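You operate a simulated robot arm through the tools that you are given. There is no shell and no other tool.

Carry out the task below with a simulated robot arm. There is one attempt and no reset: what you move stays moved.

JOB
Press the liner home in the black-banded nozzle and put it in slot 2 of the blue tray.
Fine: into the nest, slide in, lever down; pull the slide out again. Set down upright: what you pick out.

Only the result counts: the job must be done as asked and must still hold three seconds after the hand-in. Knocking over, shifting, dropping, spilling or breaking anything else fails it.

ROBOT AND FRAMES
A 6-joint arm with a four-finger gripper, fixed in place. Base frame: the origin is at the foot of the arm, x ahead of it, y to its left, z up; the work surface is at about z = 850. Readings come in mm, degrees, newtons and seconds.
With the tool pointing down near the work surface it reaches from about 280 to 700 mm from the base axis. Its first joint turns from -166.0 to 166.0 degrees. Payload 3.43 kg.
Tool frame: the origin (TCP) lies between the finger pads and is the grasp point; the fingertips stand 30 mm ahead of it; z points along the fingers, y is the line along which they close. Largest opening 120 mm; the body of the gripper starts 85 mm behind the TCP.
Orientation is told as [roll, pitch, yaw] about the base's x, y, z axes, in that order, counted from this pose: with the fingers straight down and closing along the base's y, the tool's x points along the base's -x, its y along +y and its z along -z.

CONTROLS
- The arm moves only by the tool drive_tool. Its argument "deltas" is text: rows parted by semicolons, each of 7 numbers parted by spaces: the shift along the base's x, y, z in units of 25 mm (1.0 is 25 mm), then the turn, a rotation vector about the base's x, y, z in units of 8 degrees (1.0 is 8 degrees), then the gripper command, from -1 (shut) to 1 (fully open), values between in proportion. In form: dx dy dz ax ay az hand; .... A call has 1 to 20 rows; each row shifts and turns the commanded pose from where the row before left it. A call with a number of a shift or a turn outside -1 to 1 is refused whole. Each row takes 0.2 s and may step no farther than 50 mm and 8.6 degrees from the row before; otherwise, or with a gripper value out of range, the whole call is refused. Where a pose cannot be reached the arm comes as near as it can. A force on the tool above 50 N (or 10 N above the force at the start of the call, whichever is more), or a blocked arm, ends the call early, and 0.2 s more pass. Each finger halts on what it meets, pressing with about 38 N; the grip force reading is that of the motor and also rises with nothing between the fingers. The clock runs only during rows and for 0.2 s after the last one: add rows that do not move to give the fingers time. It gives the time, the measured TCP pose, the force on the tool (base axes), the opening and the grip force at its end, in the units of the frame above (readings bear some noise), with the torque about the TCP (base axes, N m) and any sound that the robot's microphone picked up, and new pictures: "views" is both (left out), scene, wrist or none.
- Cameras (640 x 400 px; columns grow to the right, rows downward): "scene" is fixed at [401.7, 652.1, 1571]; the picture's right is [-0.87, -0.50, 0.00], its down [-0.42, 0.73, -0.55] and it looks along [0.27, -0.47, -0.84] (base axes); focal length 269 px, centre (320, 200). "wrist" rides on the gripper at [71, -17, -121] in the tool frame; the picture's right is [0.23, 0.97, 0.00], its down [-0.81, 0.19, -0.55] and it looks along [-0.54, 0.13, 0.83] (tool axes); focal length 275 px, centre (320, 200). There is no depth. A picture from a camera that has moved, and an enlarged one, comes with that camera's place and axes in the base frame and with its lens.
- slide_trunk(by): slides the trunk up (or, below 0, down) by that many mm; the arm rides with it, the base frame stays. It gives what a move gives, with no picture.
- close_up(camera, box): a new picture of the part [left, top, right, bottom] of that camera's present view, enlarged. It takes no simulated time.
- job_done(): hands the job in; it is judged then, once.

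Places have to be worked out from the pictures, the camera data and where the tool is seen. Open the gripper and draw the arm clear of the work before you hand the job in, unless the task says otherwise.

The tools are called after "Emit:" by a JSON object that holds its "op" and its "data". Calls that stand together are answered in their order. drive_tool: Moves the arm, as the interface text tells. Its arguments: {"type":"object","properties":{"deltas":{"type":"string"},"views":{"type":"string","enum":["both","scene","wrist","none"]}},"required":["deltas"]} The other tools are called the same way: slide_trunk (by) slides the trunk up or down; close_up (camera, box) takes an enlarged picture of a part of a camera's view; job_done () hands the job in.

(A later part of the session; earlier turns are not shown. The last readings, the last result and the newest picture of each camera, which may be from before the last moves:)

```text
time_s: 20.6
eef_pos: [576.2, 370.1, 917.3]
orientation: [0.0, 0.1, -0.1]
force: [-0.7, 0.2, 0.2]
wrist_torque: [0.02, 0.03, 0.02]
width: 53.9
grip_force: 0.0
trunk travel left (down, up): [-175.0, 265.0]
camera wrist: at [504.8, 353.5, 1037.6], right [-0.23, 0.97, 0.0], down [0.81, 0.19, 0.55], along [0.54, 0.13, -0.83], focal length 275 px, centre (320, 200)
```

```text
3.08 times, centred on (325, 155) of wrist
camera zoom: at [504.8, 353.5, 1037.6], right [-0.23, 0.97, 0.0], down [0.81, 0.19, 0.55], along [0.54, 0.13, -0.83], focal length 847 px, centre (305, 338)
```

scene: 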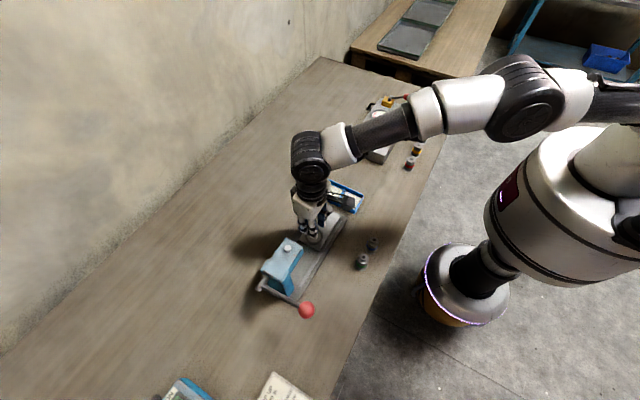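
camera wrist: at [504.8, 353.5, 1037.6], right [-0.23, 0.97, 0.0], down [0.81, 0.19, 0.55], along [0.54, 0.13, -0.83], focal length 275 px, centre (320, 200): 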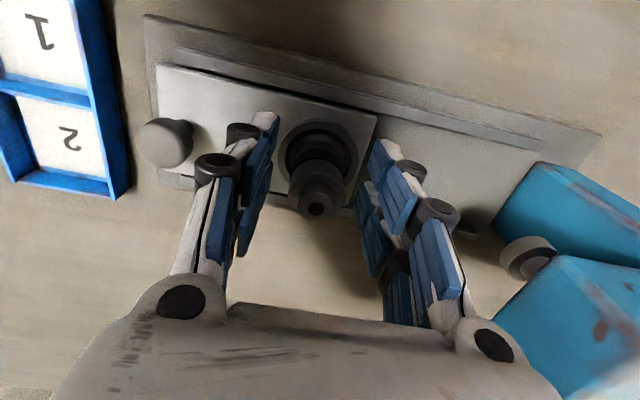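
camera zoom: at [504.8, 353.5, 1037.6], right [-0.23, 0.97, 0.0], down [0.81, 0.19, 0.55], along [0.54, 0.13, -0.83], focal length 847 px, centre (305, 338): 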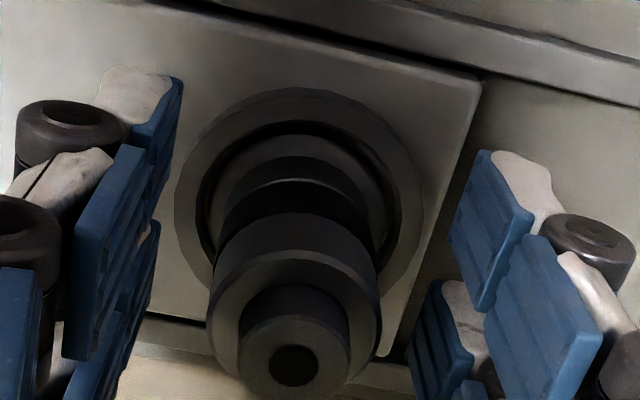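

The nozzle stands properly inside the ring. I rise, then turn the gripper +90 degrees about z while moving over the slide knob, so the jaws close along x and stay clear of the press head.

Emit:
{"op": "drive_tool", "data": {"deltas": "0 0 1 0 0 0 -0.1; 0 0 1 0 0 0 -0.1; 0 0 1 0 0 0 -0.1; 0 0 1 0 0 0 -0.1; 0 -0.4 0 0 0 1 -0.1; 0 -0.4 0 0 0 1 -0.1; 0 -0.4 0 0 0 1 -0.1; 0 -0.4 0 0 0 1 -0.1; 0 -0.4 0 0 0 1 -0.1; 0 -0.4 0 0 0 1 -0.1; 0 -0.4 0 0 0 1 -0.1; 0 -0.4 0 0 0 1 -0.1; 0 0 0 0 0 1 -0.1; 0 0 0 0 0 1 -0.1; 0 0 0 0 0 1 -0.1; 0 0 0 0 0 0.25 -0.1; 0 0 0 0 0 0 -0.1"}}

Emit:
{"op": "close_up", "data": {"camera": "wrist", "box": [220, 60, 420, 260]}}

Emit:
{"op": "close_up", "data": {"camera": "scene", "box": [260, 180, 370, 290]}}

```text
time_s: 24.2
eef_pos: [576.6, 291.1, 1017.1]
orientation: [-0.1, 0.0, 90.1]
force: [-0.7, 0.1, 0.0]
wrist_torque: [0.01, -0.02, -0.02]
width: 53.9
grip_force: 0.0
trunk travel left (down, up): [-175.0, 265.0]
camera wrist: at [593.3, 219.1, 1137.8], right [-0.97, -0.23, 0.0], down [-0.19, 0.81, 0.55], along [-0.13, 0.54, -0.83], focal length 275 px, centre (320, 200)
```

scene: 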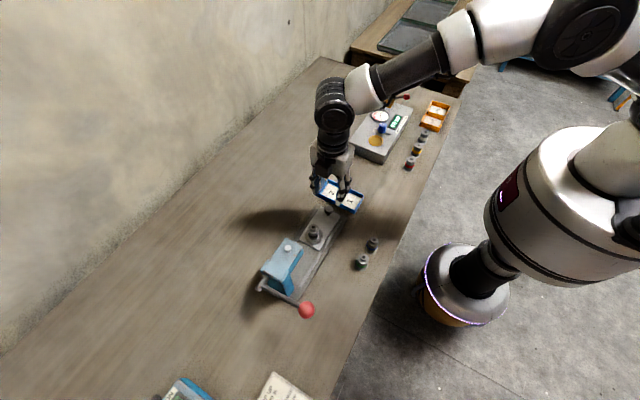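
wrist: 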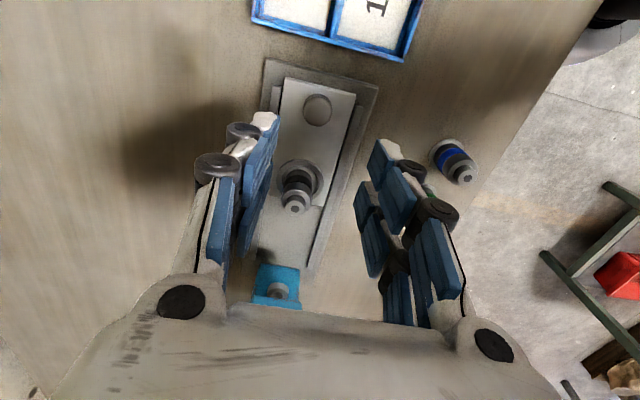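

```text
2.00 times, centred on (320, 160) of wrist
camera zoom: at [593.3, 219.1, 1137.8], right [-0.97, -0.23, 0.0], down [-0.19, 0.81, 0.55], along [-0.13, 0.54, -0.83], focal length 551 px, centre (320, 280)
```

zoom: 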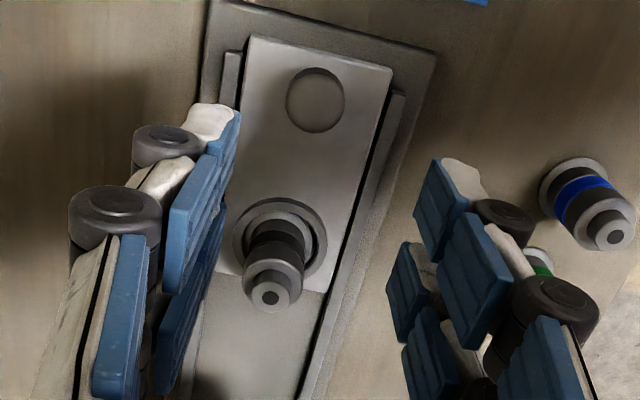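

```text
3.64 times, centred on (315, 235) of scene
camera zoom: at [401.7, 652.1, 1571.0], right [-0.87, -0.5, 0.0], down [-0.42, 0.73, -0.55], along [0.27, -0.47, -0.84], focal length 977 px, centre (338, 73)
```

zoom: 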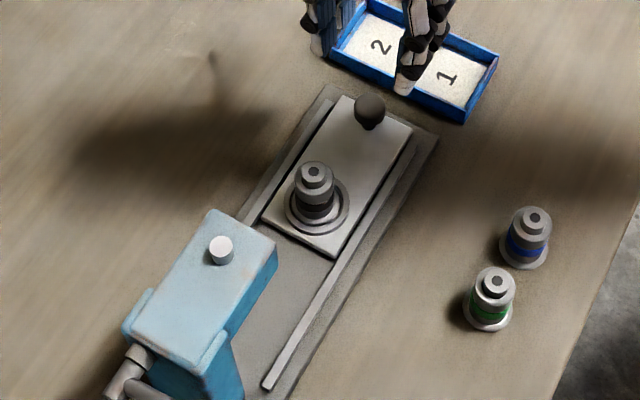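

From here the knob is at about (579.5, 285), top z about 900 and about 25 mm across. I align to it and lower until the fingertips are at about z 876, just above the slide.

Emit:
{"op": "drive_tool", "data": {"deltas": "0.12 -0.24 -0.4 0 0 0 -0.1; 0 0 -1 0 0 0 -0.1; 0 0 -1 0 0 0 -0.1; 0 0 -1 0 0 0 -0.1; 0 0 -0.6 0 0 0 -0.1; 0 0 0 0 0 0 -0.1"}}

Emit:
{"op": "close_up", "data": {"camera": "wrist", "box": [220, 60, 420, 260]}}

Emit:
{"op": "close_up", "data": {"camera": "scene", "box": [280, 170, 380, 260]}}

```text
time_s: 25.6
eef_pos: [579.1, 283.7, 917.5]
orientation: [0.0, 0.0, 89.9]
force: [1.1, 0.1, -0.4]
wrist_torque: [0.01, -0.01, 0.0]
width: 54.0
grip_force: 0.0
trunk travel left (down, up): [-175.0, 265.0]
camera wrist: at [595.9, 212.9, 1037.3], right [-0.97, -0.23, 0.0], down [-0.19, 0.81, 0.55], along [-0.13, 0.54, -0.83], focal length 275 px, centre (320, 200)
```

scene: 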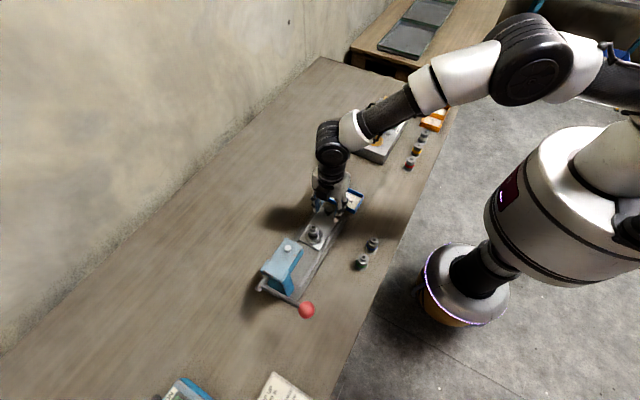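
wrist: 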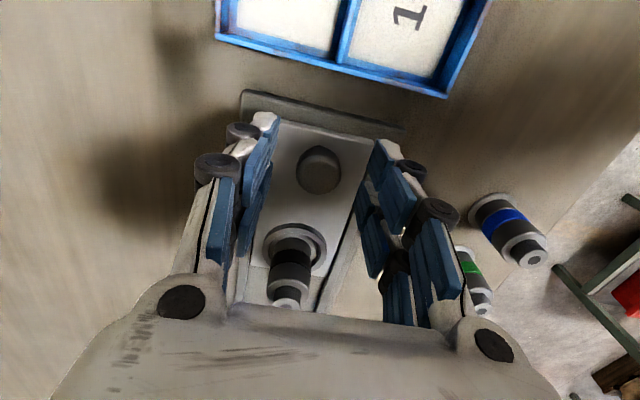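

```text
2.00 times, centred on (320, 160) of wrist
camera zoom: at [595.9, 212.9, 1037.3], right [-0.97, -0.23, 0.0], down [-0.19, 0.81, 0.55], along [-0.13, 0.54, -0.83], focal length 551 px, centre (320, 280)
```

zoom: 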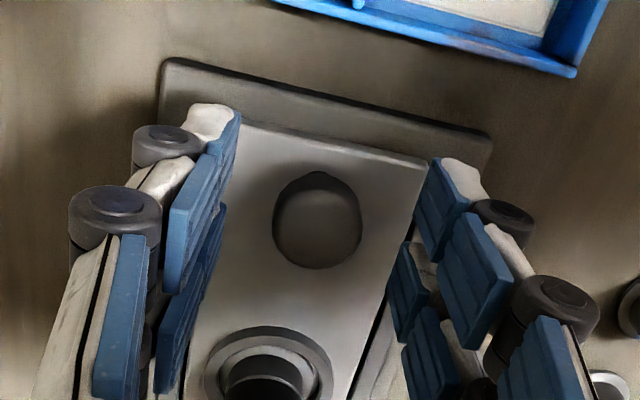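

```text
4.44 times, centred on (330, 215) of scene
camera zoom: at [401.7, 652.1, 1571.0], right [-0.87, -0.5, 0.0], down [-0.42, 0.73, -0.55], along [0.27, -0.47, -0.84], focal length 1194 px, centre (276, 133)
```

zoom: 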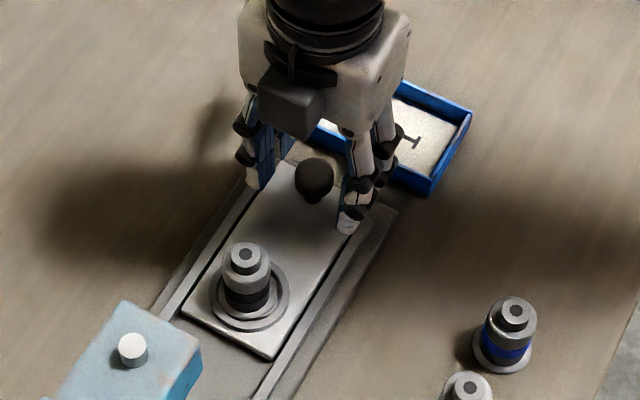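

The knob is centred at about (579.4, 284.8, 895). I lower the TCP to about 906 and close on it.

Emit:
{"op": "drive_tool", "data": {"deltas": "0 0.04 -0.46 0 0 0 -0.1; 0 0 0 0 0 0 -0.1; 0 0 0 0 0 0 -0.4; 0 0 0 0 0 0 -0.7; 0 0 0 0 0 0 -1; 0 0 0 0 0 0 -1; 0 0 0 0 0 0 -1", "views": "wrist"}}

```text
time_s: 27.2
eef_pos: [580.5, 285.8, 905.6]
orientation: [0.0, 0.0, 90.0]
force: [3.8, -1.0, -0.5]
wrist_torque: [-0.01, -0.1, 0.02]
width: 23.1
grip_force: 45.2
trunk travel left (down, up): [-175.0, 265.0]
camera wrist: at [596.5, 214.1, 1025.6], right [-0.97, -0.23, 0.0], down [-0.19, 0.81, 0.55], along [-0.13, 0.54, -0.83], focal length 275 px, centre (320, 200)
```

wrist: 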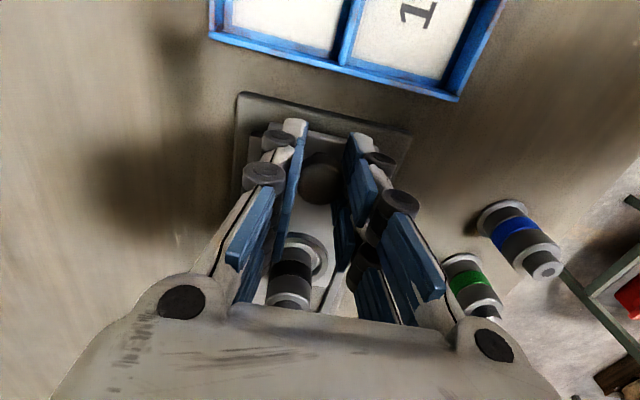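

The knob is gripped. I slide it +y steadily, watching for the force of the end stop.

Emit:
{"op": "drive_tool", "data": {"deltas": "0 0.2 0 0 0 0 -1; 0 0.3 0 0 0 0 -1; 0 0.4 0 0 0 0 -1; 0 0.4 0 0 0 0 -1; 0 0.4 0 0 0 0 -1; 0 0.4 0 0 0 0 -1; 0 0.3 0 0 0 0 -1; 0 0 0 0 0 0 -1"}}

Emit:
{"op": "close_up", "data": {"camera": "scene", "box": [260, 190, 360, 290]}}

```text
time_s: 29.0
eef_pos: [579.3, 345.2, 904.9]
orientation: [0.0, -0.1, 90.1]
force: [4.0, -0.7, -4.6]
wrist_torque: [0.2, -0.17, 0.02]
width: 22.6
grip_force: 45.5
trunk travel left (down, up): [-175.0, 265.0]
camera wrist: at [596.7, 273.9, 1025.6], right [-0.97, -0.23, 0.0], down [-0.19, 0.81, 0.55], along [-0.13, 0.54, -0.83], focal length 275 px, centre (320, 200)
```

scene: 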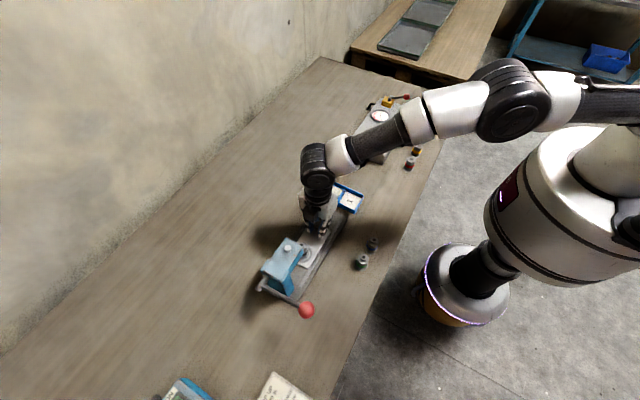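
wrist: 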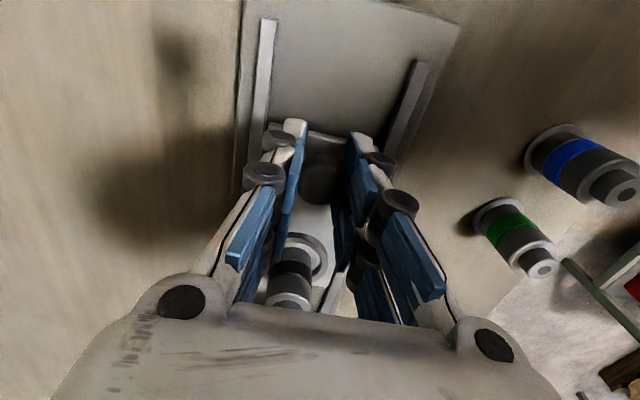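

```text
4.00 times, centred on (310, 240) of scene
camera zoom: at [401.7, 652.1, 1571.0], right [-0.87, -0.5, 0.0], down [-0.42, 0.73, -0.55], along [0.27, -0.47, -0.84], focal length 1075 px, centre (360, 40)
```

zoom: 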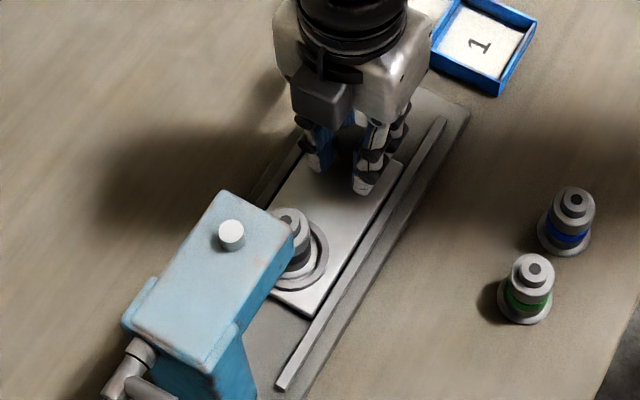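

The slide moves freely, with nozzle and nest together. I continue in smaller steps toward the stop.

Emit:
{"op": "drive_tool", "data": {"deltas": "0 0.3 0 0 0 0 -1; 0 0.3 0 0 0 0 -1; 0 0.3 0 0 0 0 -1; 0 0.2 0 0 0 0 -1; 0 0 0 0 0 0 -1"}}

Emit:
{"op": "close_up", "data": {"camera": "scene", "box": [260, 190, 360, 290]}}

```text
time_s: 30.2
eef_pos: [579.8, 373.1, 906.2]
orientation: [0.0, 0.0, 89.9]
force: [3.2, -0.2, -2.3]
wrist_torque: [-0.42, 0.2, -0.05]
width: 22.9
grip_force: 45.6
trunk travel left (down, up): [-175.0, 265.0]
camera wrist: at [596.6, 301.3, 1025.6], right [-0.97, -0.23, 0.0], down [-0.19, 0.81, 0.55], along [-0.13, 0.54, -0.83], focal length 275 px, centre (320, 200)
```

scene: 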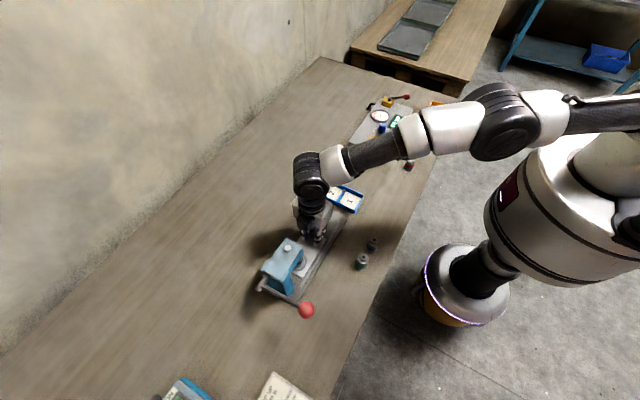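
wrist: 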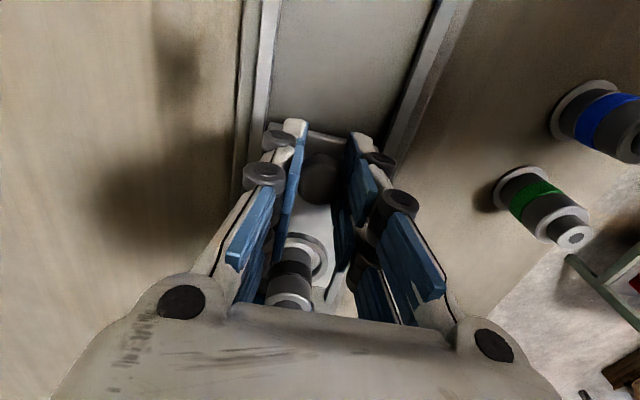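

```text
4.00 times, centred on (310, 240) of scene
camera zoom: at [401.7, 652.1, 1571.0], right [-0.87, -0.5, 0.0], down [-0.42, 0.73, -0.55], along [0.27, -0.47, -0.84], focal length 1075 px, centre (360, 40)
```

zoom: 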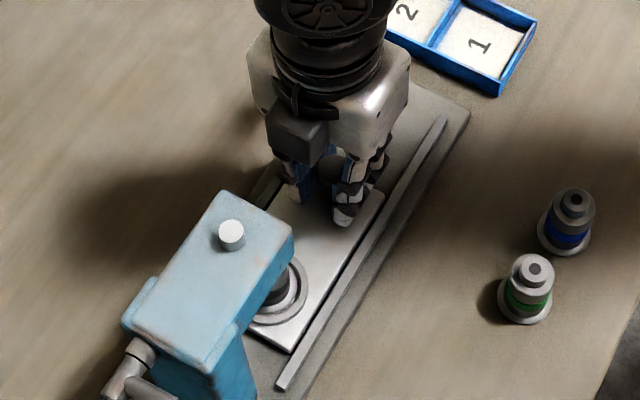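

The nozzle is going under the head, now at y of about 458. I push on in small steps until the stop is felt.

Emit:
{"op": "drive_tool", "data": {"deltas": "0 0.2 0 0 0 0 -1; 0 0.2 0 0 0 0 -1; 0 0 0 0 0 0 -1", "views": "none"}}

Emit:
{"op": "drive_tool", "data": {"deltas": "0 0.15 0 0 0 0 -1; 0 0.15 0 0 0 0 -1; 0 0 0 0 0 0 -1", "views": "none"}}

```text
time_s: 31.0
eef_pos: [578.9, 383.7, 905.6]
orientation: [0.0, -0.1, 90.0]
force: [2.8, -1.1, -0.5]
wrist_torque: [-0.32, -0.06, 0.02]
width: 22.6
grip_force: 45.2
trunk travel left (down, up): [-175.0, 265.0]
```

```text
time_s: 31.8
eef_pos: [579.3, 390.7, 904.1]
orientation: [0.0, 0.0, 90.0]
force: [3.7, 0.1, -3.1]
wrist_torque: [0.06, -0.01, 0.02]
width: 22.9
grip_force: 45.1
trunk travel left (down, up): [-175.0, 265.0]
```

There is no stop yet, so I take a few more small steps.

Emit:
{"op": "drive_tool", "data": {"deltas": "0 0.12 0 0 0 0 -1; 0 0 0 0 0 0 -1", "views": "none"}}

Emit:
{"op": "drive_tool", "data": {"deltas": "0 0.12 0 0 0 0 -1; 0 0 0 0 0 0 -1", "views": "both"}}

Emit:
{"op": "close_up", "data": {"camera": "scene", "box": [250, 220, 340, 310]}}

Emit:
{"op": "close_up", "data": {"camera": "wrist", "box": [230, 80, 400, 330]}}

```text
time_s: 32.4
eef_pos: [579.6, 393.1, 905.8]
orientation: [-0.1, 0.0, 90.0]
force: [8.6, 0.4, -2.0]
wrist_torque: [0.0, -0.07, 0.02]
width: 22.7
grip_force: 44.7
trunk travel left (down, up): [-175.0, 265.0]
```

```text
time_s: 33.0
eef_pos: [579.3, 394.0, 905.4]
orientation: [-0.1, 0.0, 90.1]
force: [15.6, -1.2, -4.5]
wrist_torque: [0.06, -0.42, -0.02]
width: 22.5
grip_force: 44.6
trunk travel left (down, up): [-175.0, 265.0]
camera wrist: at [596.3, 323.1, 1025.6], right [-0.97, -0.23, 0.0], down [-0.19, 0.81, 0.55], along [-0.13, 0.54, -0.83], focal length 275 px, centre (320, 200)
```

scene: 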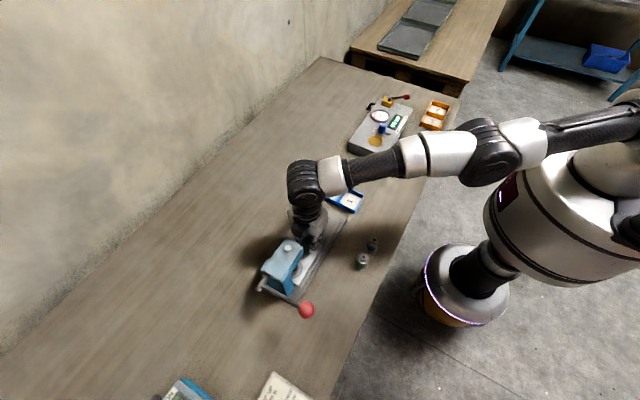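
wrist: 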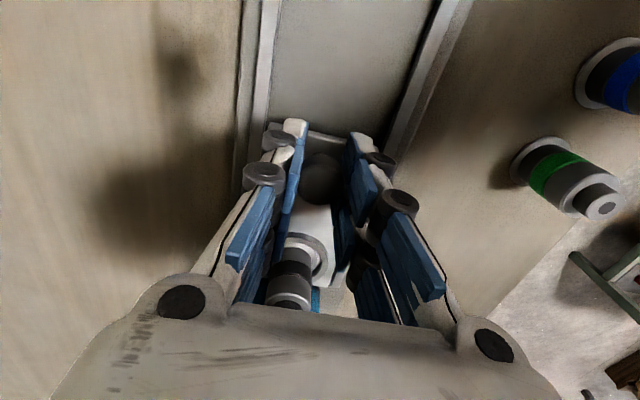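

```text
4.44 times, centred on (295, 265) of scene
camera zoom: at [401.7, 652.1, 1571.0], right [-0.87, -0.5, 0.0], down [-0.42, 0.73, -0.55], along [0.27, -0.47, -0.84], focal length 1194 px, centre (431, -89)
```

zoom: 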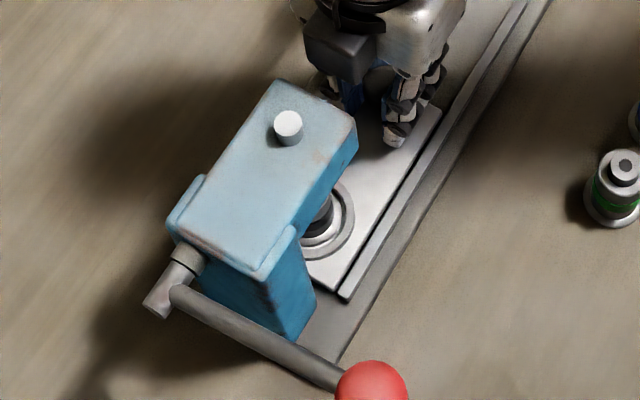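

```text
1.60 times, centred on (315, 205) of wrist
camera zoom: at [596.3, 323.1, 1025.6], right [-0.97, -0.23, 0.0], down [-0.19, 0.81, 0.55], along [-0.13, 0.54, -0.83], focal length 440 px, centre (328, 192)
```

zoom: 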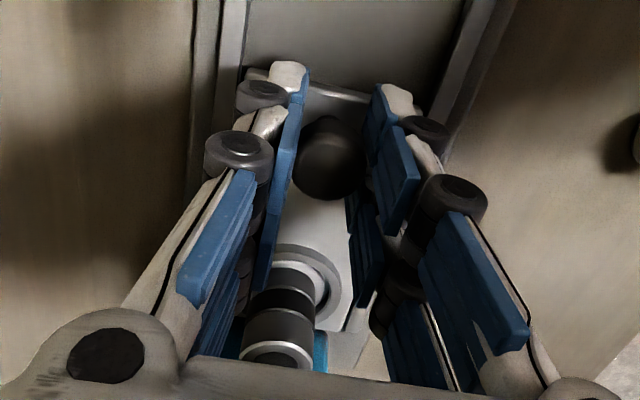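

The slide has stopped: the measured y lags the command by about 2 mm and the reaction is about 15 N, so it is home. The reading shows that reaction along x, which suggests the axes are turned with the gripper. I release the knob and rise straight up.

Emit:
{"op": "drive_tool", "data": {"deltas": "0 0 0 0 0 0 -0.5; 0 0 0 0 0 0 -0.1; 0 0 0 0 0 0 -0.1; 0 0 0 0 0 0 -0.1; 0 0 1 0 0 0 -0.1; 0 0 1 0 0 0 -0.1; 0 0 1 0 0 0 -0.1; 0 0 1 0 0 0 -0.1; 0 0 1 0 0 0 -0.1; 0 0 1 0 0 0 -0.1; 0 0 1 0 0 0 -0.1; 0 0 0 0 0 0 -0.1"}}

Emit:
{"op": "close_up", "data": {"camera": "wrist", "box": [200, 60, 460, 320]}}

Emit:
{"op": "close_up", "data": {"camera": "scene", "box": [240, 210, 350, 320]}}

```text
time_s: 35.6
eef_pos: [582.5, 398.4, 1079.6]
orientation: [0.0, 0.1, 90.0]
force: [-0.2, 0.1, -0.7]
wrist_torque: [-0.03, 0.0, -0.02]
width: 54.0
grip_force: 0.1
out of reach, approached as far as the arm can: row 8
trunk travel left (down, up): [-175.0, 265.0]
camera wrist: at [598.7, 327.1, 1200.7], right [-0.97, -0.23, 0.0], down [-0.19, 0.81, 0.55], along [-0.13, 0.54, -0.83], focal length 275 px, centre (320, 200)
```

scene: 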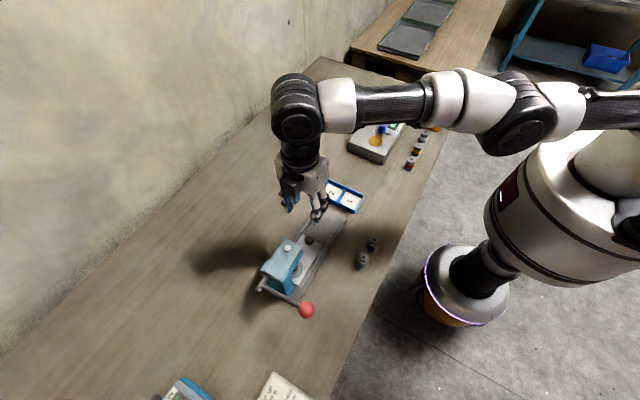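
wrist: 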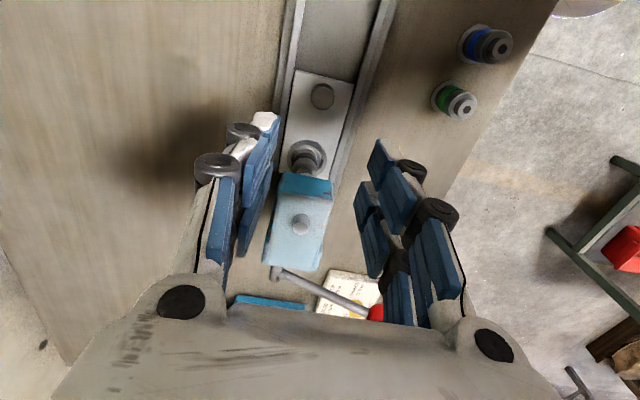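

```text
1.54 times, centred on (330, 190) of wrist
camera zoom: at [598.7, 327.1, 1200.7], right [-0.97, -0.23, 0.0], down [-0.19, 0.81, 0.55], along [-0.13, 0.54, -0.83], focal length 424 px, centre (305, 215)
```

zoom: 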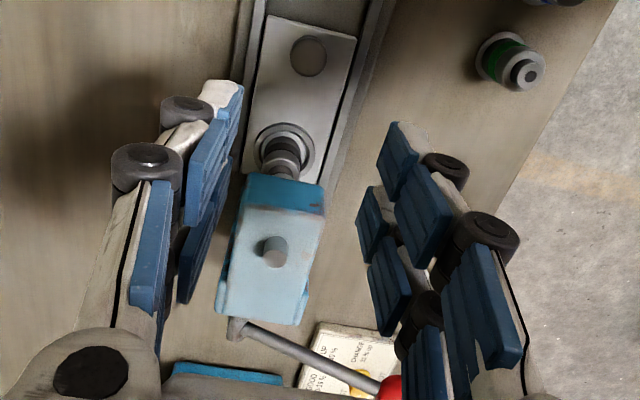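

```text
3.64 times, centred on (295, 265) of scene
camera zoom: at [401.7, 652.1, 1571.0], right [-0.87, -0.5, 0.0], down [-0.42, 0.73, -0.55], along [0.27, -0.47, -0.84], focal length 977 px, centre (411, -36)
```

zoom: 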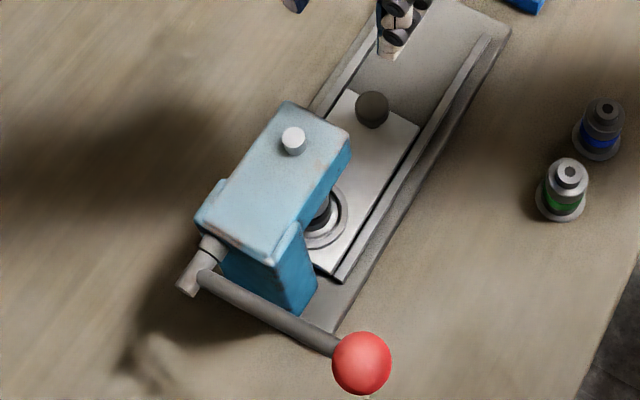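

The slide and nozzle are home under the ram. The lever ball is near (475, 576, 1022), pivoting about a y-axis hub near (592, 567, 992). I close the fingers and move toward the ball in stages at a safe height to test the reach.

Emit:
{"op": "drive_tool", "data": {"deltas": "0 0 0.4 0 0 0 -0.6; -0.8 0 0 0 0 0 -1; -1 0 0 0 0 0 -1; -1 0.4 0 0 0 0 -1; -1 1 0 0 0 0 -1; -0.7 1 0 0 0 0 -1; 0 1 0 0 0 0 -1; 0 1 0 0 0 0 -1; 0 0 0 0 0 0 -1"}}

Emit:
{"op": "close_up", "data": {"camera": "wrist", "box": [180, 60, 460, 320]}}

Emit:
{"op": "close_up", "data": {"camera": "scene", "box": [230, 210, 370, 330]}}

```text
time_s: 37.6
eef_pos: [489.1, 502.3, 1093.4]
orientation: [0.1, 0.0, 90.0]
force: [-0.3, -0.4, 0.0]
wrist_torque: [-0.01, 0.02, 0.0]
width: 0.0
grip_force: 33.5
out of reach, approached as far as the arm can: row 2, 3, 4, 7, 8
trunk travel left (down, up): [-175.0, 265.0]
camera wrist: at [505.0, 430.6, 1213.3], right [-0.97, -0.23, 0.0], down [-0.19, 0.81, 0.55], along [-0.13, 0.54, -0.83], focal length 275 px, centre (320, 200)
```

scene: 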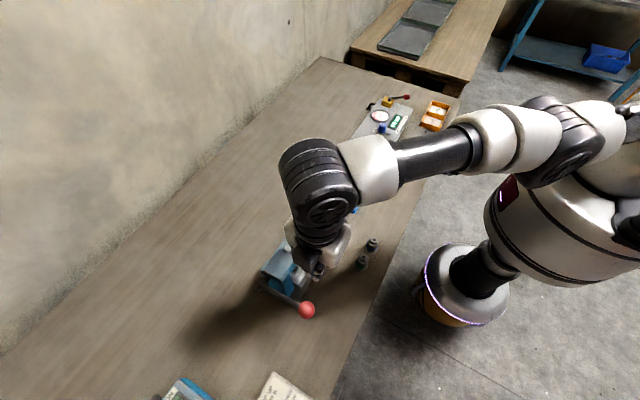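
wrist: 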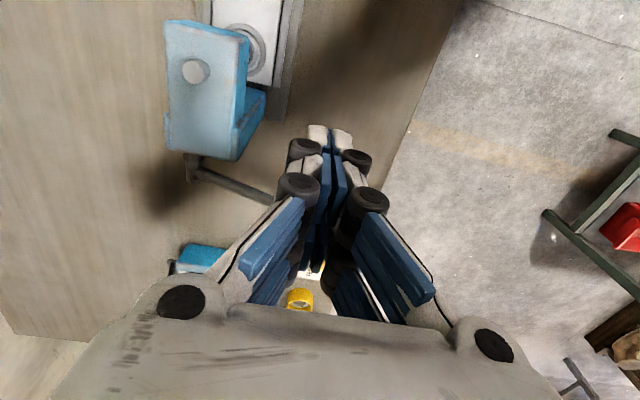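

```text
1.54 times, centred on (320, 190) of wrist
camera zoom: at [505.0, 430.6, 1213.3], right [-0.97, -0.23, 0.0], down [-0.19, 0.81, 0.55], along [-0.13, 0.54, -0.83], focal length 424 px, centre (320, 215)
```

zoom: 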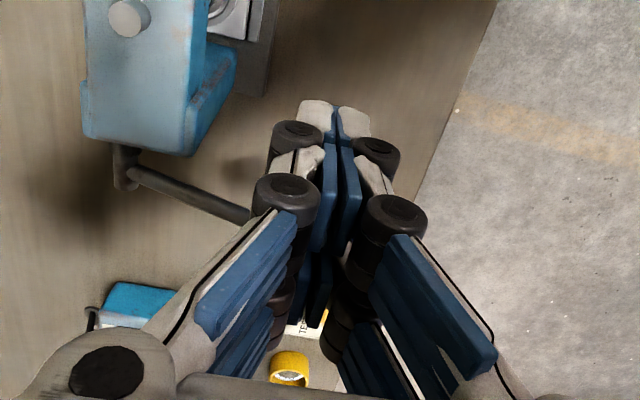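

```text
3.33 times, centred on (300, 270) of scene
camera zoom: at [401.7, 652.1, 1571.0], right [-0.87, -0.5, 0.0], down [-0.42, 0.73, -0.55], along [0.27, -0.47, -0.84], focal length 896 px, centre (387, -33)
```

zoom: 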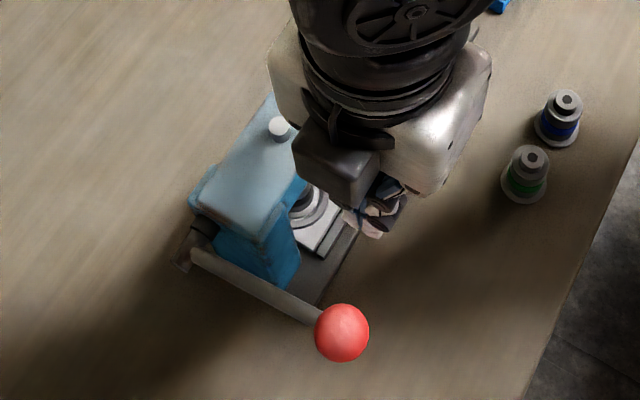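

The reach limit at this height is about 701 mm and the ball is at about 747. I turn the gripper back to yaw 0 and then tilt the fingers 24 degrees toward +y, which brings the wrist inside the reach.

Emit:
{"op": "drive_tool", "data": {"deltas": "-0.6 -0.4 0 0 0 -1 -1; 0 0 0 0 0 -1 -1; 0 0 0 0 0 -1 -1; 0 0 0 0 0 -1 -1; 0 0 0 0 0 -1 -1; 0 0 0 0 0 -1 -1; 0 0 0 0 0 -1 -1; 0 0 0 0 0 -1 -1; 0 0 0 0 0 -1 -1; 0 0 0 0 0 -1 -1; 0 0 0 0 0 -1 -1; 0 0 0 0 0 -0.25 -1; 0 0 0 1 0 0 -1; 0 0 0 1 0 0 -1; 0 0 0 1 0 0 -1; 0 0 0 0 0 0 -1"}}

Emit:
{"op": "close_up", "data": {"camera": "scene", "box": [230, 200, 370, 330]}}

```text
time_s: 41.0
eef_pos: [535.4, 552.8, 1102.6]
orientation: [24.0, 0.1, 0.0]
force: [0.1, -0.3, 1.1]
wrist_torque: [-0.01, 0.02, -0.01]
width: 0.0
grip_force: 32.9
out of reach, approached as far as the arm can: row 1, 13, 14, 15
trunk travel left (down, up): [-175.0, 265.0]
camera wrist: at [463.4, 488.4, 1206.1], right [-0.23, 0.89, 0.4], down [0.81, -0.05, 0.58], along [0.54, 0.46, -0.71], focal length 275 px, centre (320, 200)
```

scene: 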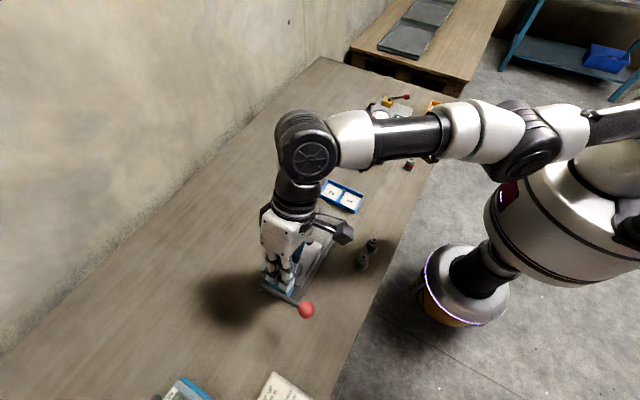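
wrist: 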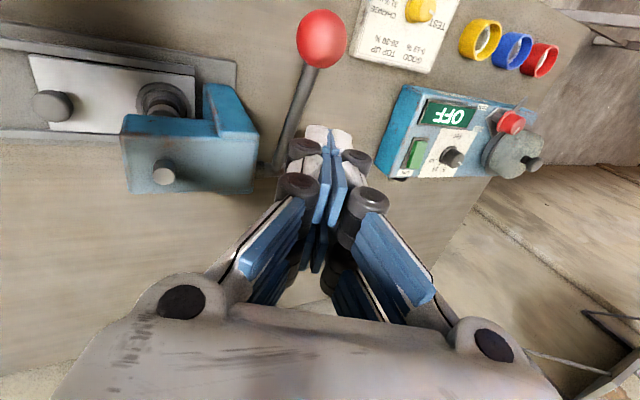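

```text
3.08 times, centred on (300, 265) of scene
camera zoom: at [401.7, 652.1, 1571.0], right [-0.87, -0.5, 0.0], down [-0.42, 0.73, -0.55], along [0.27, -0.47, -0.84], focal length 827 px, centre (382, 0)
```

zoom: 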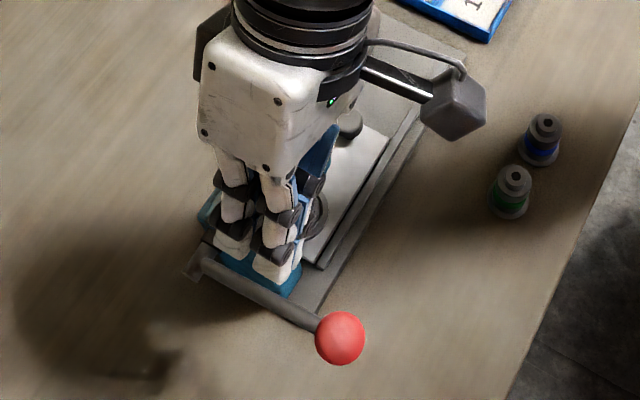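

The arm shifted outward while tilting, to (535, 553, 1103). The tips are still well above the lever rod. I test its response with a small move toward -x.

Emit:
{"op": "drive_tool", "data": {"deltas": "-0.5 0 0 0 0 0 -1; 0 0 0 0 0 0 -1", "views": "none"}}

Emit:
{"op": "drive_tool", "data": {"deltas": "-0.8 0 0 0 0 0 -1; 0 0 0 0 0 0 -1", "views": "none"}}

```text
time_s: 41.6
eef_pos: [529.8, 558.7, 1103.2]
orientation: [24.0, 0.1, 0.0]
force: [-0.3, -0.3, -0.1]
wrist_torque: [-0.01, -0.01, 0.02]
width: 0.1
grip_force: 33.4
out of reach, approached as far as the arm can: row 1
trunk travel left (down, up): [-175.0, 265.0]
```

```text
time_s: 42.2
eef_pos: [519.9, 568.0, 1105.0]
orientation: [23.9, 0.3, 0.0]
force: [-0.5, -0.2, 0.0]
wrist_torque: [0.0, -0.03, -0.01]
width: 0.2
grip_force: 33.4
out of reach, approached as far as the arm can: row 1
trunk travel left (down, up): [-175.0, 265.0]
```

The radius stays fixed at 770 mm and inward moves are refused, so the arm seems stuck in a stretched posture. I test whether a small downward move or tilting back frees it, as there is about 60 mm of clearance below.

Emit:
{"op": "drive_tool", "data": {"deltas": "0 0 -0.6 0 0 0 -1; 0 0 0 0 0 0 -1", "views": "none"}}

Emit:
{"op": "drive_tool", "data": {"deltas": "-0.4 -0.5 0 0 0 0 -1; 0 0 0 0 0 0 -1", "views": "none"}}

Emit:
{"op": "drive_tool", "data": {"deltas": "0 0 0 -0.5 0 0 -1; 0 0 0 0 0 0 -1", "views": "both"}}

```text
time_s: 42.8
eef_pos: [520.2, 569.1, 1090.0]
orientation: [23.8, 0.1, 0.1]
force: [0.0, -0.2, 0.8]
wrist_torque: [0.03, 0.0, 0.0]
width: 0.0
grip_force: 33.5
trunk travel left (down, up): [-175.0, 265.0]
```

```text
time_s: 43.4
eef_pos: [521.7, 567.5, 1090.3]
orientation: [24.0, 0.1, 0.1]
force: [0.7, 0.2, -0.8]
wrist_torque: [0.02, 0.01, 0.02]
width: 0.1
grip_force: 33.5
out of reach, approached as far as the arm can: row 1
trunk travel left (down, up): [-175.0, 265.0]
```

```text
time_s: 44.0
eef_pos: [514.5, 559.8, 1091.1]
orientation: [20.0, 0.0, 0.0]
force: [0.0, -1.3, -0.2]
wrist_torque: [-0.02, 0.02, -0.01]
width: 0.0
grip_force: 33.3
out of reach, approached as far as the arm can: row 1
trunk travel left (down, up): [-175.0, 265.0]
camera wrist: at [443.1, 502.6, 1197.8], right [-0.23, 0.91, 0.33], down [0.81, -0.01, 0.59], along [0.54, 0.4, -0.74], focal length 275 px, centre (320, 200)
```

scene: 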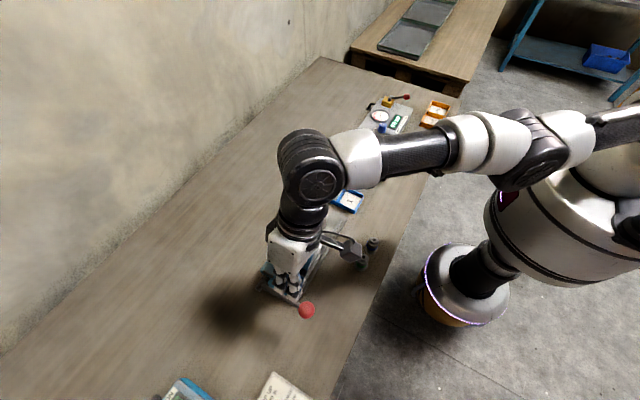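
wrist: 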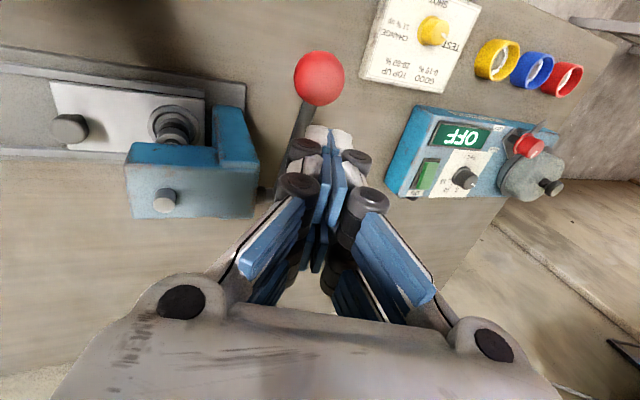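

Vertical moves work, but in and out moves are blocked both ways, so the elbow is singular (fully straight). I combine a rise with an inward move to let the elbow bend again.

Emit:
{"op": "drive_tool", "data": {"deltas": "-0.2 -0.25 1 0 0 0 -1; -0.2 -0.25 1 0 0 0 -1; 0 0 0 0 0 0 -1", "views": "none"}}

Emit:
{"op": "drive_tool", "data": {"deltas": "-0.2 -0.25 1 0 0 0 -1; -0.2 -0.25 1 0 0 0 -1; 0 0 0 0 0 0 -1", "views": "none"}}

```text
time_s: 44.8
eef_pos: [511.7, 552.9, 1141.1]
orientation: [19.8, 0.1, 0.0]
force: [0.0, -0.8, -0.1]
wrist_torque: [-0.06, 0.03, -0.01]
width: 0.1
grip_force: 34.0
out of reach, approached as far as the arm can: row 1, 2
trunk travel left (down, up): [-175.0, 265.0]
```

```text
time_s: 45.6
eef_pos: [505.3, 544.1, 1194.1]
orientation: [19.8, 0.2, 0.0]
force: [0.0, -0.6, -0.3]
wrist_torque: [-0.03, -0.01, 0.0]
width: 0.0
grip_force: 33.4
out of reach, approached as far as the arm can: row 2
trunk travel left (down, up): [-175.0, 265.0]
```

It is coming inward now (r = 743). I continue inward and up.

Emit:
{"op": "drive_tool", "data": {"deltas": "-0.3 -0.35 0.8 0 0 0 -1; -0.4 -0.4 0.5 0 0 0 -1; -0.5 -0.5 0 0 0 0 -1; 0 0 0 0 0 0 -1", "views": "none"}}

Emit:
{"op": "drive_tool", "data": {"deltas": "-0.5 -0.5 0 0 0 0 -1; -0.5 -0.5 0 0 0 0 -1; 0 0 0 0 0 0 -1", "views": "scene"}}

```text
time_s: 46.6
eef_pos: [497.6, 535.7, 1235.0]
orientation: [19.9, 0.1, 0.0]
force: [1.1, -0.1, -0.9]
wrist_torque: [-0.01, 0.01, 0.02]
width: 0.0
grip_force: 33.3
out of reach, approached as far as the arm can: row 1, 2, 3
trunk travel left (down, up): [-175.0, 265.0]
```

```text
time_s: 47.4
eef_pos: [496.0, 532.1, 1245.1]
orientation: [19.9, 0.1, 0.0]
force: [0.1, -0.6, 0.0]
wrist_torque: [-0.02, -0.01, -0.06]
width: 0.2
grip_force: 33.4
out of reach, approached as far as the arm can: row 1, 2
trunk travel left (down, up): [-175.0, 265.0]
```

scene: 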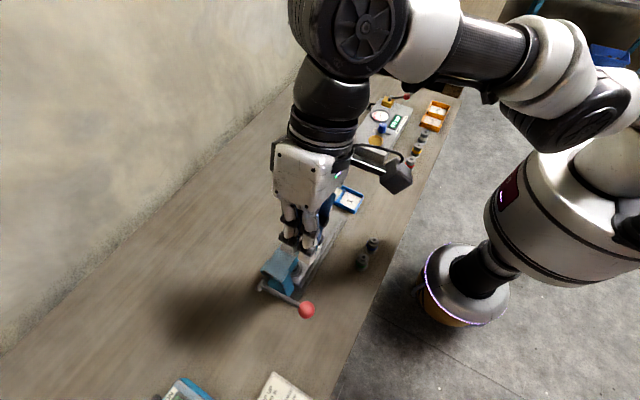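

The arm has followed the stretched arc up to (496, 532, 1245). Moving straight down now leads inside the reach sphere and bends the elbow the natural way, so I descend 100 mm.

Emit:
{"op": "drive_tool", "data": {"deltas": "0 0 -1 0 0 0 -1; 0 0 -1 0 0 0 -1; 0 0 -1 0 0 0 -1; 0 0 -1 0 0 0 -1; 0 0 0 0 0 0 -1", "views": "none"}}

Emit:
{"op": "drive_tool", "data": {"deltas": "-0.3 -0.3 0 0 0 0 -1; 0 0 0 0 0 0 -1", "views": "scene"}}

```text
time_s: 48.6
eef_pos: [512.3, 548.2, 1150.7]
orientation: [20.0, 0.1, 0.2]
force: [0.0, -0.4, -0.7]
wrist_torque: [0.03, 0.03, 0.01]
width: 0.0
grip_force: 33.5
out of reach, approached as far as the arm can: row 1, 2, 3, 4
trunk travel left (down, up): [-175.0, 265.0]
```

```text
time_s: 49.2
eef_pos: [512.9, 547.9, 1153.7]
orientation: [19.9, 0.1, 0.1]
force: [-0.4, 1.1, -0.4]
wrist_torque: [0.01, -0.04, -0.01]
width: 0.0
grip_force: 33.5
out of reach, approached as far as the arm can: row 1
trunk travel left (down, up): [-175.0, 265.0]
```

scene: 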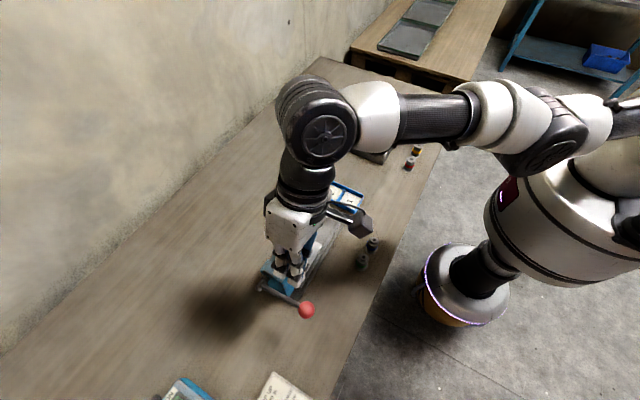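

It still tracks the stretched sphere. Tilting the tool back while moving inward couples directly into the elbow joint, so I try that combination.

Emit:
{"op": "drive_tool", "data": {"deltas": "-0.8 -1 0 -0.9 0 0 -1; -0.8 -1 0 -0.9 0 0 -1; 0 0 0 0 0 0 -1", "views": "none"}}

Emit:
{"op": "drive_tool", "data": {"deltas": "-0.5 -0.5 0 0 0 0 -1; 0 0 0 0 0 0 -1", "views": "scene"}}

```text
time_s: 50.0
eef_pos: [484.9, 510.7, 1157.6]
orientation: [5.3, 0.1, 0.0]
force: [0.2, -0.5, -0.5]
wrist_torque: [0.04, -0.01, 0.02]
width: 0.0
grip_force: 33.3
out of reach, approached as far as the arm can: row 1, 2
trunk travel left (down, up): [-175.0, 265.0]
```

```text
time_s: 50.6
eef_pos: [483.7, 511.1, 1160.5]
orientation: [5.5, 0.2, 0.0]
force: [-1.1, 0.6, -0.2]
wrist_torque: [0.02, 0.04, 0.02]
width: 0.2
grip_force: 33.8
out of reach, approached as far as the arm can: row 1
trunk travel left (down, up): [-175.0, 265.0]
```

scene: 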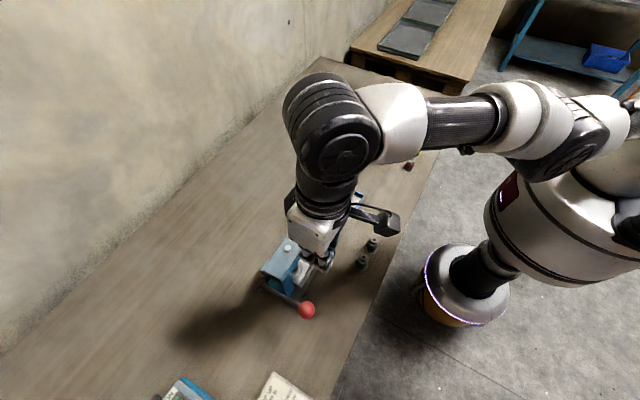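

No change yet. The elbow may sit just past straight, so I first command slightly outward to straighten it, then tilt back while moving inward strongly.

Emit:
{"op": "drive_tool", "data": {"deltas": "0.5 0.55 0 0 0 0 -1; 0.5 0.55 0 0 0 0 -1; -0.9 -0.95 0 -1 0 0 -1; -0.7 -0.75 0 0 0 0 -1; 0 0 0 0 0 0 -1", "views": "none"}}

```text
time_s: 51.8
eef_pos: [447.5, 472.4, 1155.5]
orientation: [-2.3, 0.1, 0.0]
force: [0.3, 0.4, -0.4]
wrist_torque: [0.01, 0.03, -0.01]
width: 0.0
grip_force: 32.9
out of reach, approached as far as the arm can: row 1, 2
trunk travel left (down, up): [-175.0, 265.0]
```

That freed the arm (r = 650, no flag). Now I tilt +30 degrees here, well inside the reach, and look.

Emit:
{"op": "drive_tool", "data": {"deltas": "0 0 0 1 0 0 -1; 0 0 0 1 0 0 -1; 0 0 0 1 0 0 -1; 0 0 0 1 0 0 -1; 0 0 0 0 0 0 -1"}}

Emit:
{"op": "close_up", "data": {"camera": "wrist", "box": [220, 0, 440, 200]}}

Emit:
{"op": "close_up", "data": {"camera": "scene", "box": [240, 210, 350, 330]}}

```text
time_s: 53.0
eef_pos: [447.0, 472.3, 1156.4]
orientation: [29.7, 0.0, 0.0]
force: [-0.7, 0.1, 0.1]
wrist_torque: [-0.01, 0.0, 0.01]
width: 0.0
grip_force: 33.6
trunk travel left (down, up): [-175.0, 265.0]
camera wrist: at [374.8, 397.3, 1251.2], right [-0.23, 0.85, 0.48], down [0.81, -0.11, 0.58], along [0.54, 0.52, -0.66], focal length 275 px, centre (320, 200)
```

scene: 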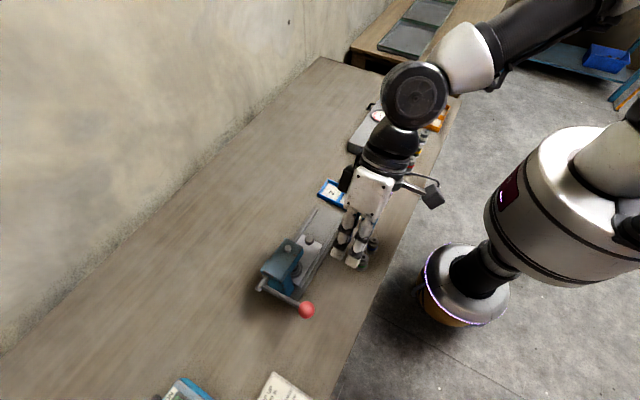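
wrist: 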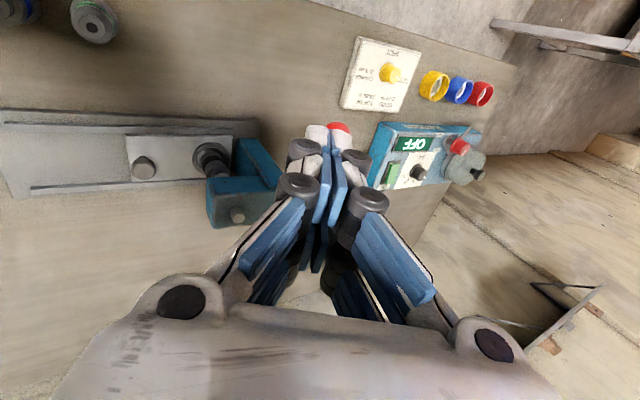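

```text
2.00 times, centred on (330, 100) of wrist
camera zoom: at [374.8, 397.3, 1251.2], right [-0.23, 0.85, 0.48], down [0.81, -0.11, 0.58], along [0.54, 0.52, -0.66], focal length 551 px, centre (300, 400)
```

zoom: 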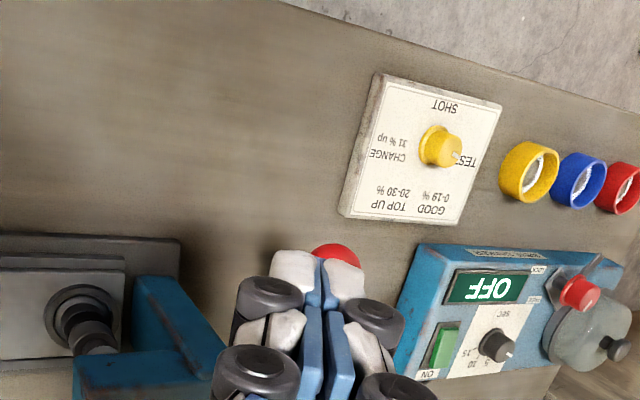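

```text
3.33 times, centred on (295, 270) of scene
camera zoom: at [401.7, 652.1, 1571.0], right [-0.87, -0.5, 0.0], down [-0.42, 0.73, -0.55], along [0.27, -0.47, -0.84], focal length 896 px, centre (403, -33)
```

zoom: 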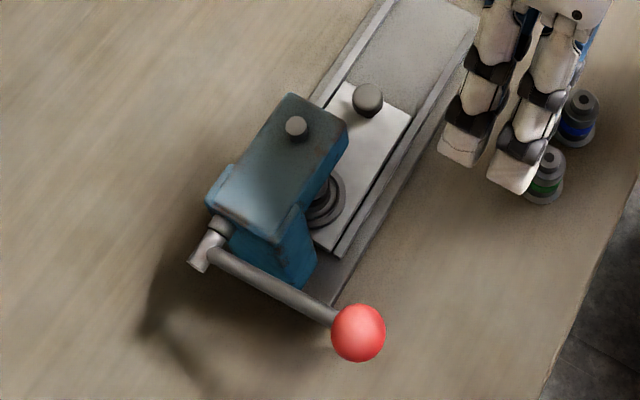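

The arm is freed and tilted 29.7 degrees. Combining several views puts the ball at about (474, 574, 1026) with a radius of about 15. I approach to just above it.

Emit:
{"op": "drive_tool", "data": {"deltas": "0.13 0.8 -0.4 0 0 0 -1; 0.13 0.8 -0.5 0 0 0 -1; 0.13 0.8 -0.7 0 0 0 -1; 0.13 0.7 -0.8 0 0 0 -1; 0 0 0 0 0 0 -1"}}

Emit:
{"op": "close_up", "data": {"camera": "wrist", "box": [240, 60, 420, 220]}}

Emit:
{"op": "close_up", "data": {"camera": "scene", "box": [240, 230, 350, 330]}}

```text
time_s: 54.2
eef_pos: [460.0, 549.3, 1095.1]
orientation: [29.6, 0.1, 0.0]
force: [0.2, 0.4, 0.0]
wrist_torque: [0.03, -0.03, -0.04]
width: 0.3
grip_force: 33.8
trunk travel left (down, up): [-175.0, 265.0]
camera wrist: at [387.7, 474.4, 1191.6], right [-0.23, 0.85, 0.48], down [0.81, -0.11, 0.58], along [0.54, 0.52, -0.66], focal length 275 px, centre (320, 200)
```

scene: 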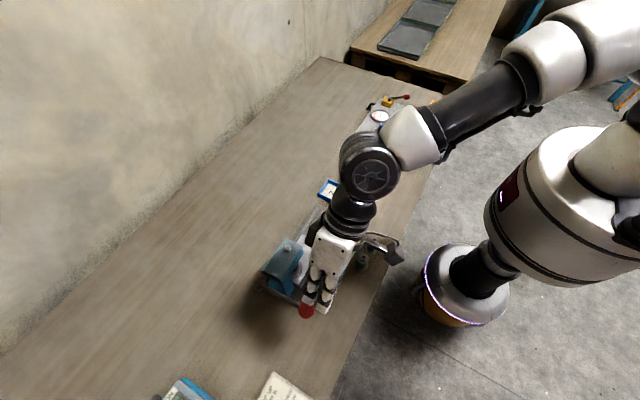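
wrist: 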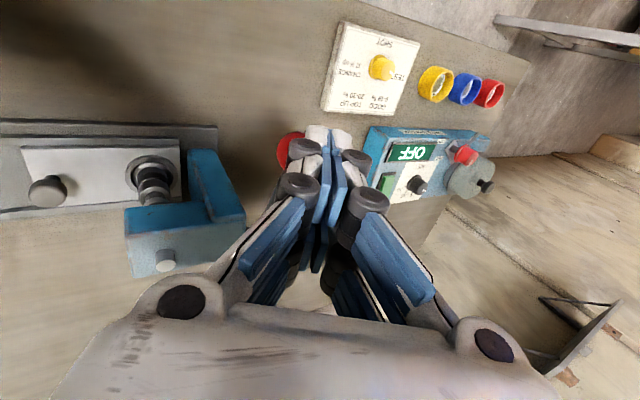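

```text
2.50 times, centred on (330, 140) of wrist
camera zoom: at [387.7, 474.4, 1191.6], right [-0.23, 0.85, 0.48], down [0.81, -0.11, 0.58], along [0.54, 0.52, -0.66], focal length 688 px, centre (295, 350)
```

zoom: 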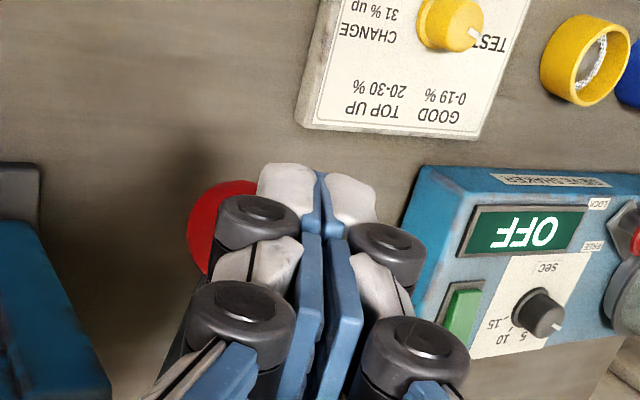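

```text
4.00 times, centred on (295, 280) of scene
camera zoom: at [401.7, 652.1, 1571.0], right [-0.87, -0.5, 0.0], down [-0.42, 0.73, -0.55], along [0.27, -0.47, -0.84], focal length 1075 px, centre (420, -120)
```

zoom: 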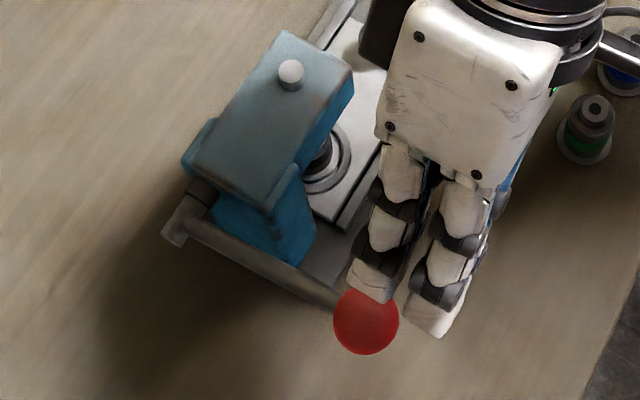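

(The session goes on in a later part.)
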